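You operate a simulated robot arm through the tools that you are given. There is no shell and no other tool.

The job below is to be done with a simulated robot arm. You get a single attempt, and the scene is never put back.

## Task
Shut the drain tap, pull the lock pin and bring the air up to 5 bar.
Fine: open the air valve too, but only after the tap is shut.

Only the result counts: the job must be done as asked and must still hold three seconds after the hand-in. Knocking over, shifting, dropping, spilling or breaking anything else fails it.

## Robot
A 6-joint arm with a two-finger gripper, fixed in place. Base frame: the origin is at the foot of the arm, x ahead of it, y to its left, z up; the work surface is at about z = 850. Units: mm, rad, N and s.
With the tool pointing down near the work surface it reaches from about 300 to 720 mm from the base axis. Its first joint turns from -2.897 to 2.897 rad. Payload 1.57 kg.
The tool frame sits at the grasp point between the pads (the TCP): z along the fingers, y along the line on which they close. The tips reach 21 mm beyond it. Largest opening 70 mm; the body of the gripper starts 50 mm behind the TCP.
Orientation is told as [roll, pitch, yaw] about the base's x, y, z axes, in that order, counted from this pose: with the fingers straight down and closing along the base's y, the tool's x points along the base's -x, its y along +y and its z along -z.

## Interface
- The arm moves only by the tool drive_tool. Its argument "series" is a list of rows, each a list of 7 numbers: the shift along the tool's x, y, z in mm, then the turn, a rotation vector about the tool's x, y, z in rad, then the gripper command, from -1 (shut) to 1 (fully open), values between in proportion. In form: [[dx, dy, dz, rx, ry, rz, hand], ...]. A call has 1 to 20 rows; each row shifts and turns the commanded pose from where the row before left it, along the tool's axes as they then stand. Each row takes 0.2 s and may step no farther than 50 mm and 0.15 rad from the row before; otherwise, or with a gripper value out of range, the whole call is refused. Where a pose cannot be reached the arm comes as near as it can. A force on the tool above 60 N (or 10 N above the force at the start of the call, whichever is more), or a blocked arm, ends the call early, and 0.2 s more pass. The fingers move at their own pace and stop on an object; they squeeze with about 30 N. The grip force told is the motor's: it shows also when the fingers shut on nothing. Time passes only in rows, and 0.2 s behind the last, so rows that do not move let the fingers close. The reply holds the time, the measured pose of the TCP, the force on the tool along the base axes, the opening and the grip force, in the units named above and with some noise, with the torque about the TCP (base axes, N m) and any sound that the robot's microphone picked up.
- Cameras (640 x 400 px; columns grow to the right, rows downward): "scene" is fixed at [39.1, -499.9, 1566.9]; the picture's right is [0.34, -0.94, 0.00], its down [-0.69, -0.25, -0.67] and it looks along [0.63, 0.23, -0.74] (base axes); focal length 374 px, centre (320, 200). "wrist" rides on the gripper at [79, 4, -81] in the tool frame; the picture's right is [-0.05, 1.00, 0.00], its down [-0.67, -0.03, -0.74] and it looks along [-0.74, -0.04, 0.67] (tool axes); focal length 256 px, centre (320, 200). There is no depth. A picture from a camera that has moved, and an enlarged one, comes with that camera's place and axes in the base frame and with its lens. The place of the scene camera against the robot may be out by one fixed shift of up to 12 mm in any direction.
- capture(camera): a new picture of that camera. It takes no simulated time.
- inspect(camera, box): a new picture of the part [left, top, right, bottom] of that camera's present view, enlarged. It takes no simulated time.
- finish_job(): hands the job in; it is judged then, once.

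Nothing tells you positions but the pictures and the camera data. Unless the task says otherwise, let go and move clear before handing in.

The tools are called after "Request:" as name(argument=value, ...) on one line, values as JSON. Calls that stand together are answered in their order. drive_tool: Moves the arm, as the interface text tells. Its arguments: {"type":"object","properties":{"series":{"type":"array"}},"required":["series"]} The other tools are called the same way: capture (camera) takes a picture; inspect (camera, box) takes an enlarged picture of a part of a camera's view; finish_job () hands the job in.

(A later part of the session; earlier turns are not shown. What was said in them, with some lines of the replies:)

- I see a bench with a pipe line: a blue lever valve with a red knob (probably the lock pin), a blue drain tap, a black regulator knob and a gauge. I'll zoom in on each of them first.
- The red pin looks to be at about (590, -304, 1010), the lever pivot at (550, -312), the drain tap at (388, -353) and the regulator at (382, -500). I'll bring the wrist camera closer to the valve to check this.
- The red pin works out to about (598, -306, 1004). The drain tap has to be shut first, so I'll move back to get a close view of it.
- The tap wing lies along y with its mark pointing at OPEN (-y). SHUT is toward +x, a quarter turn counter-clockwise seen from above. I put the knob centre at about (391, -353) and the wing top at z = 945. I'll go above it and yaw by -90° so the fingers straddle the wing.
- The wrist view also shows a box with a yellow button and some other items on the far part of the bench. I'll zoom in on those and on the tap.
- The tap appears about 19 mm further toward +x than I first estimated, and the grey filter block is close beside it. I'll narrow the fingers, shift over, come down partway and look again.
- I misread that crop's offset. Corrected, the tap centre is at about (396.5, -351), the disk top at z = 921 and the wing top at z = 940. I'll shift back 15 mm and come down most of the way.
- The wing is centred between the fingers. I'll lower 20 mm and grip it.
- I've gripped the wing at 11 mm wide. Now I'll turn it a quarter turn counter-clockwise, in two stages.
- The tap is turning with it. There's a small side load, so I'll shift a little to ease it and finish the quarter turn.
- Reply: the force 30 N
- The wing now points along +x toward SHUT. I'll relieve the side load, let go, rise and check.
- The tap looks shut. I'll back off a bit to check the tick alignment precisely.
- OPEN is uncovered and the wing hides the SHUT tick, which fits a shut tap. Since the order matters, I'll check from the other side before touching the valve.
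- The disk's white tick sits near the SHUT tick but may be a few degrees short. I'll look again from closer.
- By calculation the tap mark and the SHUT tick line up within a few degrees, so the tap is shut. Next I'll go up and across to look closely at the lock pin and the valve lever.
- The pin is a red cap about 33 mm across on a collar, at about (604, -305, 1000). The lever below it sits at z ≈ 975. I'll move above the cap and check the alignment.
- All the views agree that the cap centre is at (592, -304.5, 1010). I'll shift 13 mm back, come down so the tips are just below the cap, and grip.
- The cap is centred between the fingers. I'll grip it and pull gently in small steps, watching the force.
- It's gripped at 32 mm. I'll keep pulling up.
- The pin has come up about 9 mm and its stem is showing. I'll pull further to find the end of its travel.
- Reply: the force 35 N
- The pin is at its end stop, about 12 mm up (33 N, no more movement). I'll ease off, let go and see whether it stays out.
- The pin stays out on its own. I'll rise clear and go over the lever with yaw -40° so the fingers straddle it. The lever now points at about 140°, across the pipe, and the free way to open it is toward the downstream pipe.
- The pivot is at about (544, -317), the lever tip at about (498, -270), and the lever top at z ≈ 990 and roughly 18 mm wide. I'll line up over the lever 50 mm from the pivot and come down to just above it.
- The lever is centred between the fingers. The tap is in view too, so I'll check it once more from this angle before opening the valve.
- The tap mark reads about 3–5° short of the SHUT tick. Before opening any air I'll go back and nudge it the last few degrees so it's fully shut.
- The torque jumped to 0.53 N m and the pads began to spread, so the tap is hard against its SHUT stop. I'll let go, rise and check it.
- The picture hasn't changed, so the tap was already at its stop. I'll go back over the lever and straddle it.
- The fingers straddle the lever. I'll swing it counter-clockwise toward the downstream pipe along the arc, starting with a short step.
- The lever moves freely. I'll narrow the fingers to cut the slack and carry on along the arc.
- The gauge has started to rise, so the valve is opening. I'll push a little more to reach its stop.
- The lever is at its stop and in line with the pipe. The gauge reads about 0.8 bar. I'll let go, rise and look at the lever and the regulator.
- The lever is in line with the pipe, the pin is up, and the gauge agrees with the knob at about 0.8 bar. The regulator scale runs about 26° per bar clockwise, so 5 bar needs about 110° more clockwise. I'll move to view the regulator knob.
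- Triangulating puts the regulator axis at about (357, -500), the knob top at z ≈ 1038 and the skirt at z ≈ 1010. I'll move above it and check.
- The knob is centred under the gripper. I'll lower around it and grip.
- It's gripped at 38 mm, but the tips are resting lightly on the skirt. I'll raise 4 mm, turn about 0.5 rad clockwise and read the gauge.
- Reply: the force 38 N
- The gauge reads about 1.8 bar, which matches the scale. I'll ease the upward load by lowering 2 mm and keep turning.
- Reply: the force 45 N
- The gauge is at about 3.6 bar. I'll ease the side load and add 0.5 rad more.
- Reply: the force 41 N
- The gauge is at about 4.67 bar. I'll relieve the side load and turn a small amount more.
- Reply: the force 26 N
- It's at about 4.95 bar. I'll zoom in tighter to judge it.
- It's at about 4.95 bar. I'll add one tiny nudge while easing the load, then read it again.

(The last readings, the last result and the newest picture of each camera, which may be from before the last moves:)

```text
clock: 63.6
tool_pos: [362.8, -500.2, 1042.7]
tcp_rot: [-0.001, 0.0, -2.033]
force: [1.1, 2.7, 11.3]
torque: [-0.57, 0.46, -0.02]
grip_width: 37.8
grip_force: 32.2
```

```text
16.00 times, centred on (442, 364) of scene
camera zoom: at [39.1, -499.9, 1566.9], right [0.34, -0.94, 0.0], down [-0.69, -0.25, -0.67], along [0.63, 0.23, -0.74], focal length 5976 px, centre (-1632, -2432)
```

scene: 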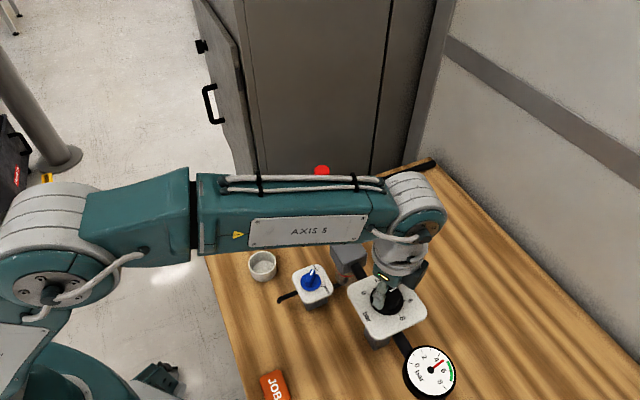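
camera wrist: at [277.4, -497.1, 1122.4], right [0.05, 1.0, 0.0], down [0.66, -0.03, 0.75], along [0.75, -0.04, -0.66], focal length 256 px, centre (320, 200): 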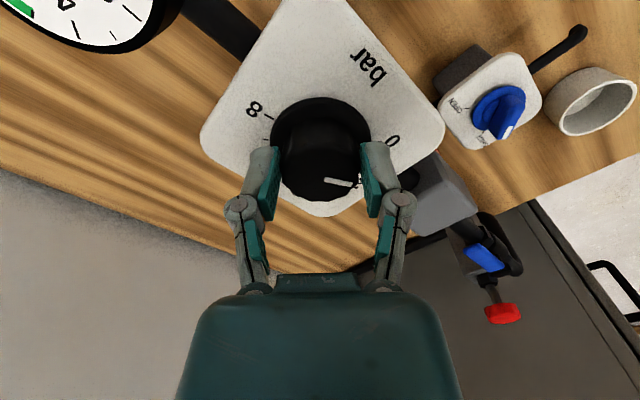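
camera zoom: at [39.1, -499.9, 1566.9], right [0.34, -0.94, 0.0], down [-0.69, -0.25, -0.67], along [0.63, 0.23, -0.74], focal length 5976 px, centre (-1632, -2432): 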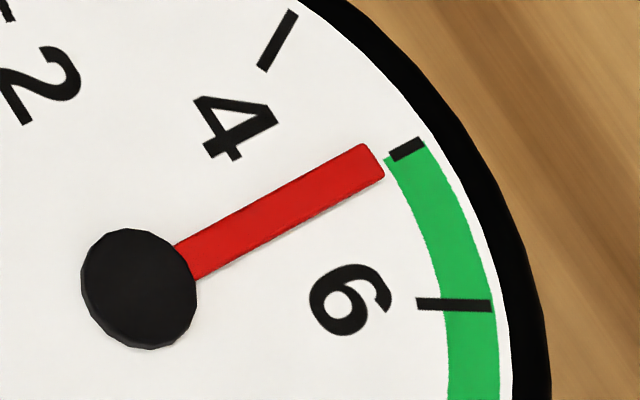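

The gauge is at 5 bar within reading error. I'll release the knob, rise clear and check everything again.

Request:
drive_tool(series=[[0, 0, 0, 0, 0, 0, 0.3], [0, 0, 0, 0, 0, 0, 0.8], [0, 0, 0, 0, 0, 0, 0.8], [0, 0, -20, 0, 0, 0, 0.8], [0, 0, -40, 0, 0, 0, 0.8], [0, 0, -40, 0, 0, 0, 0.8], [0, 0, -40, 0, 0, 0, 0.8], [0, 0, 0, 0, 0, 0, 0.8], [0, 0, 0, 0, 0, 0, 0.8]])

Request:
inspect(camera="scene", box=[422, 352, 462, 377])

Request:
capture(camera="scene")

Request:
inspect(camera="scene", box=[340, 255, 436, 315])

```text
clock: 65.6
tool_pos: [364.0, -497.3, 1181.0]
tcp_rot: [-0.001, 0.001, -2.031]
force: [0.0, 0.3, 0.2]
torque: [0.02, -0.02, 0.04]
grip_width: 62.8
grip_force: 0.0
```

```text
16.00 times, centred on (442, 364) of scene
camera zoom: at [39.1, -499.9, 1566.9], right [0.34, -0.94, 0.0], down [-0.69, -0.25, -0.67], along [0.63, 0.23, -0.74], focal length 5976 px, centre (-1632, -2432)
```

zoom: 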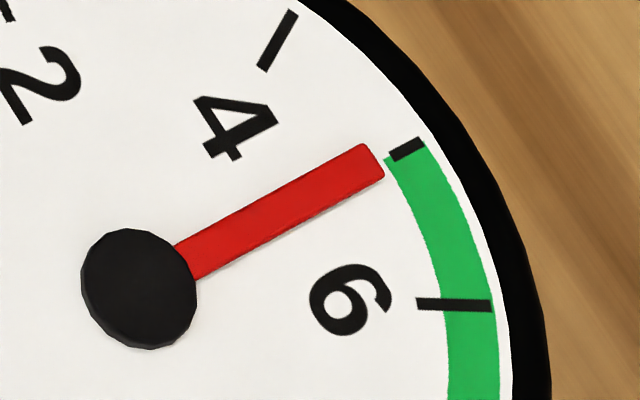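

```text
taken
```

scene: 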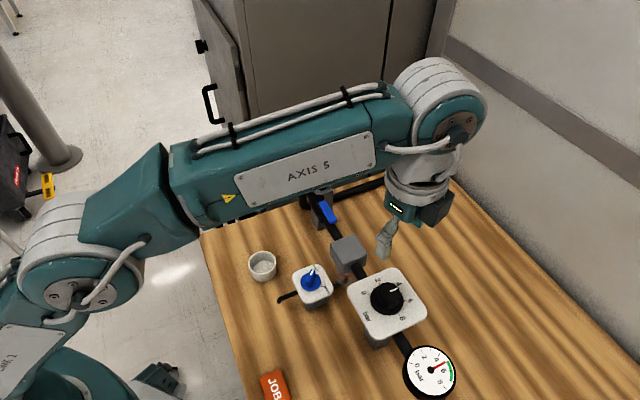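

```text
6.67 times, centred on (388, 285) of scene
camera zoom: at [39.1, -499.9, 1566.9], right [0.34, -0.94, 0.0], down [-0.69, -0.25, -0.67], along [0.63, 0.23, -0.74], focal length 2490 px, centre (-133, -367)
```

zoom: 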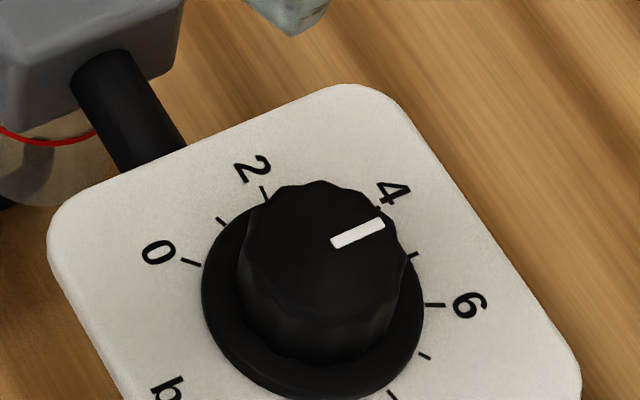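

The gauge holds at 5 bar after release. I'll move the arm away to confirm the pin and lever and to see that the pressure stays put.

Request:
drive_tool(series=[[0, 0, -30, 0, 0, -0.145, 0.8], [0, 0, -30, 0, 0, -0.145, 0.8], [0, 0, 0, 0, 0, -0.145, 0.8], [0, 0, 0, 0, 0, -0.145, 0.8], [0, 0, 0, 0, 0, -0.145, 0.8], [0, 0, 0, 0, 0, -0.145, 0.8], [0, 0, 0, 0, 0, -0.145, 0.8], [0, 0, 0, 0, 0, -0.145, 0.8], [0, 0, 0, 0, 0, -0.145, 0.8], [0, 0, 0, 0, 0, -0.145, 0.8], [0, 0, 0, 0, 0, -0.145, 0.8], [0, 0, 0, 0, 0, -0.145, 0.8], [0, 0, 0, 0, 0, -0.145, 0.8], [0, 0, 0, 0, 0, -0.145, 0.8], [0, 45, 0, 0, 0, 0, 0.8], [0, 45, 0, 0, 0, 0, 0.8], [0, 45, 0, 0, 0, 0, 0.8], [0, 45, 0, 0, 0, 0, 0.8], [0, 45, 0, 0, 0, 0, 0.8], [0, 45, 0, 0, 0, 0, 0.8]])

Request:
capture(camera="scene")

Request:
inspect(camera="scene", box=[422, 352, 462, 377])

Request:
inspect(camera="scene", box=[270, 150, 390, 225])

Request:
inspect(camera="scene", box=[230, 225, 390, 325])

```text
clock: 69.8
tool_pos: [357.8, -216.6, 1233.5]
tcp_rot: [-0.002, -0.003, 0.0]
force: [-0.6, -0.1, 0.4]
torque: [-0.01, 0.01, 0.01]
grip_width: 63.0
grip_force: 0.0
out of reach, approached as far as the arm can: row 2
```

```text
taken
```

scene: 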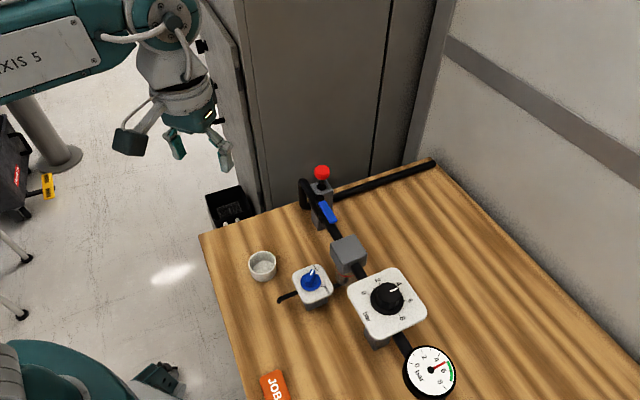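

```text
16.00 times, centred on (442, 364) of scene
camera zoom: at [39.1, -499.9, 1566.9], right [0.34, -0.94, 0.0], down [-0.69, -0.25, -0.67], along [0.63, 0.23, -0.74], focal length 5976 px, centre (-1632, -2432)
```

zoom: 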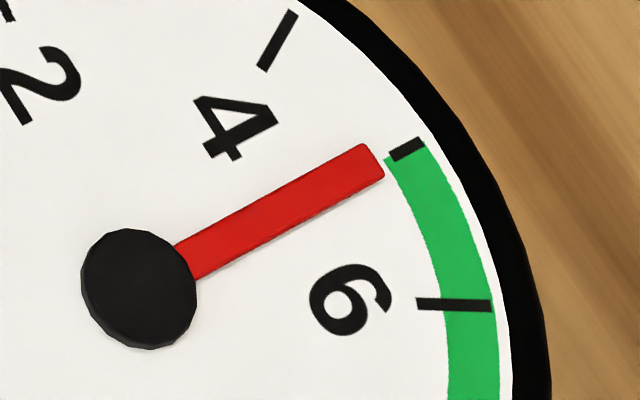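

```text
5.33 times, centred on (330, 188) of scene
camera zoom: at [39.1, -499.9, 1566.9], right [0.34, -0.94, 0.0], down [-0.69, -0.25, -0.67], along [0.63, 0.23, -0.74], focal length 1992 px, centre (267, 267)
```

zoom: 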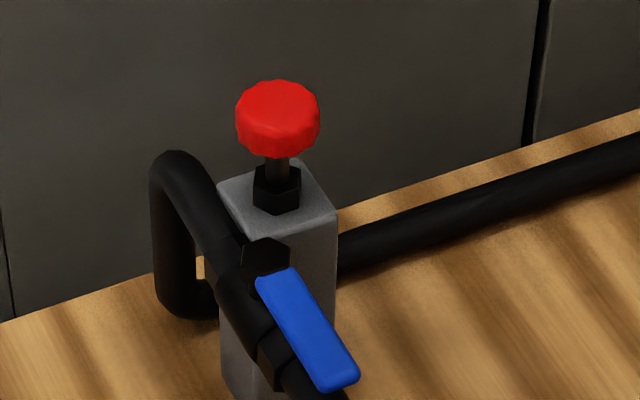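

```text
4.00 times, centred on (310, 275) of scene
camera zoom: at [39.1, -499.9, 1566.9], right [0.34, -0.94, 0.0], down [-0.69, -0.25, -0.67], along [0.63, 0.23, -0.74], focal length 1494 px, centre (360, -100)
```

zoom: 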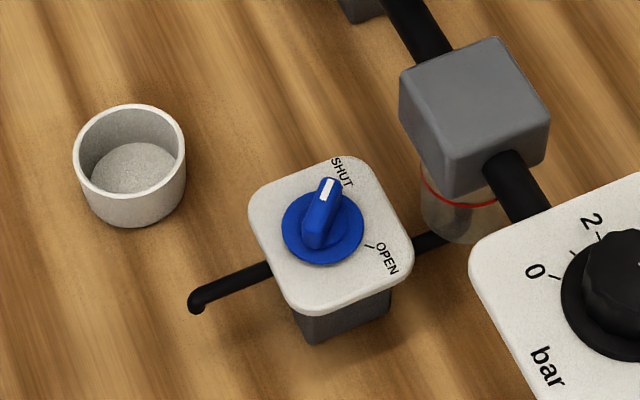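

The tap is on SHUT, the pin is up, the lever lies along the pipe and the gauge has held steady at 5 bar with the arm clear. I'm handing in the job.

Request:
finish_job()

```text
The job is handed in.
```

The job is done and handed in. I did the steps in this order:

1. **Drain tap:** it is shut and hard against its SHUT stop. I pushed it once more to make sure before opening any air.
2. **Lock pin:** I pulled it up about 12 mm to its end stop, and it stayed out when I let go.
3. **Air valve:** it is open. I turned it only after the tap was shut; the lever is at its stop, in line with the pipe.
4. **Air pressure:** the gauge reads 5 bar, give or take about 0.05 by eye. It did not change in the six seconds or so between letting go of the knob and handing in.

I saw nothing else knocked or shifted in the last pictures, and the arm was clear with the gripper empty at hand-in.
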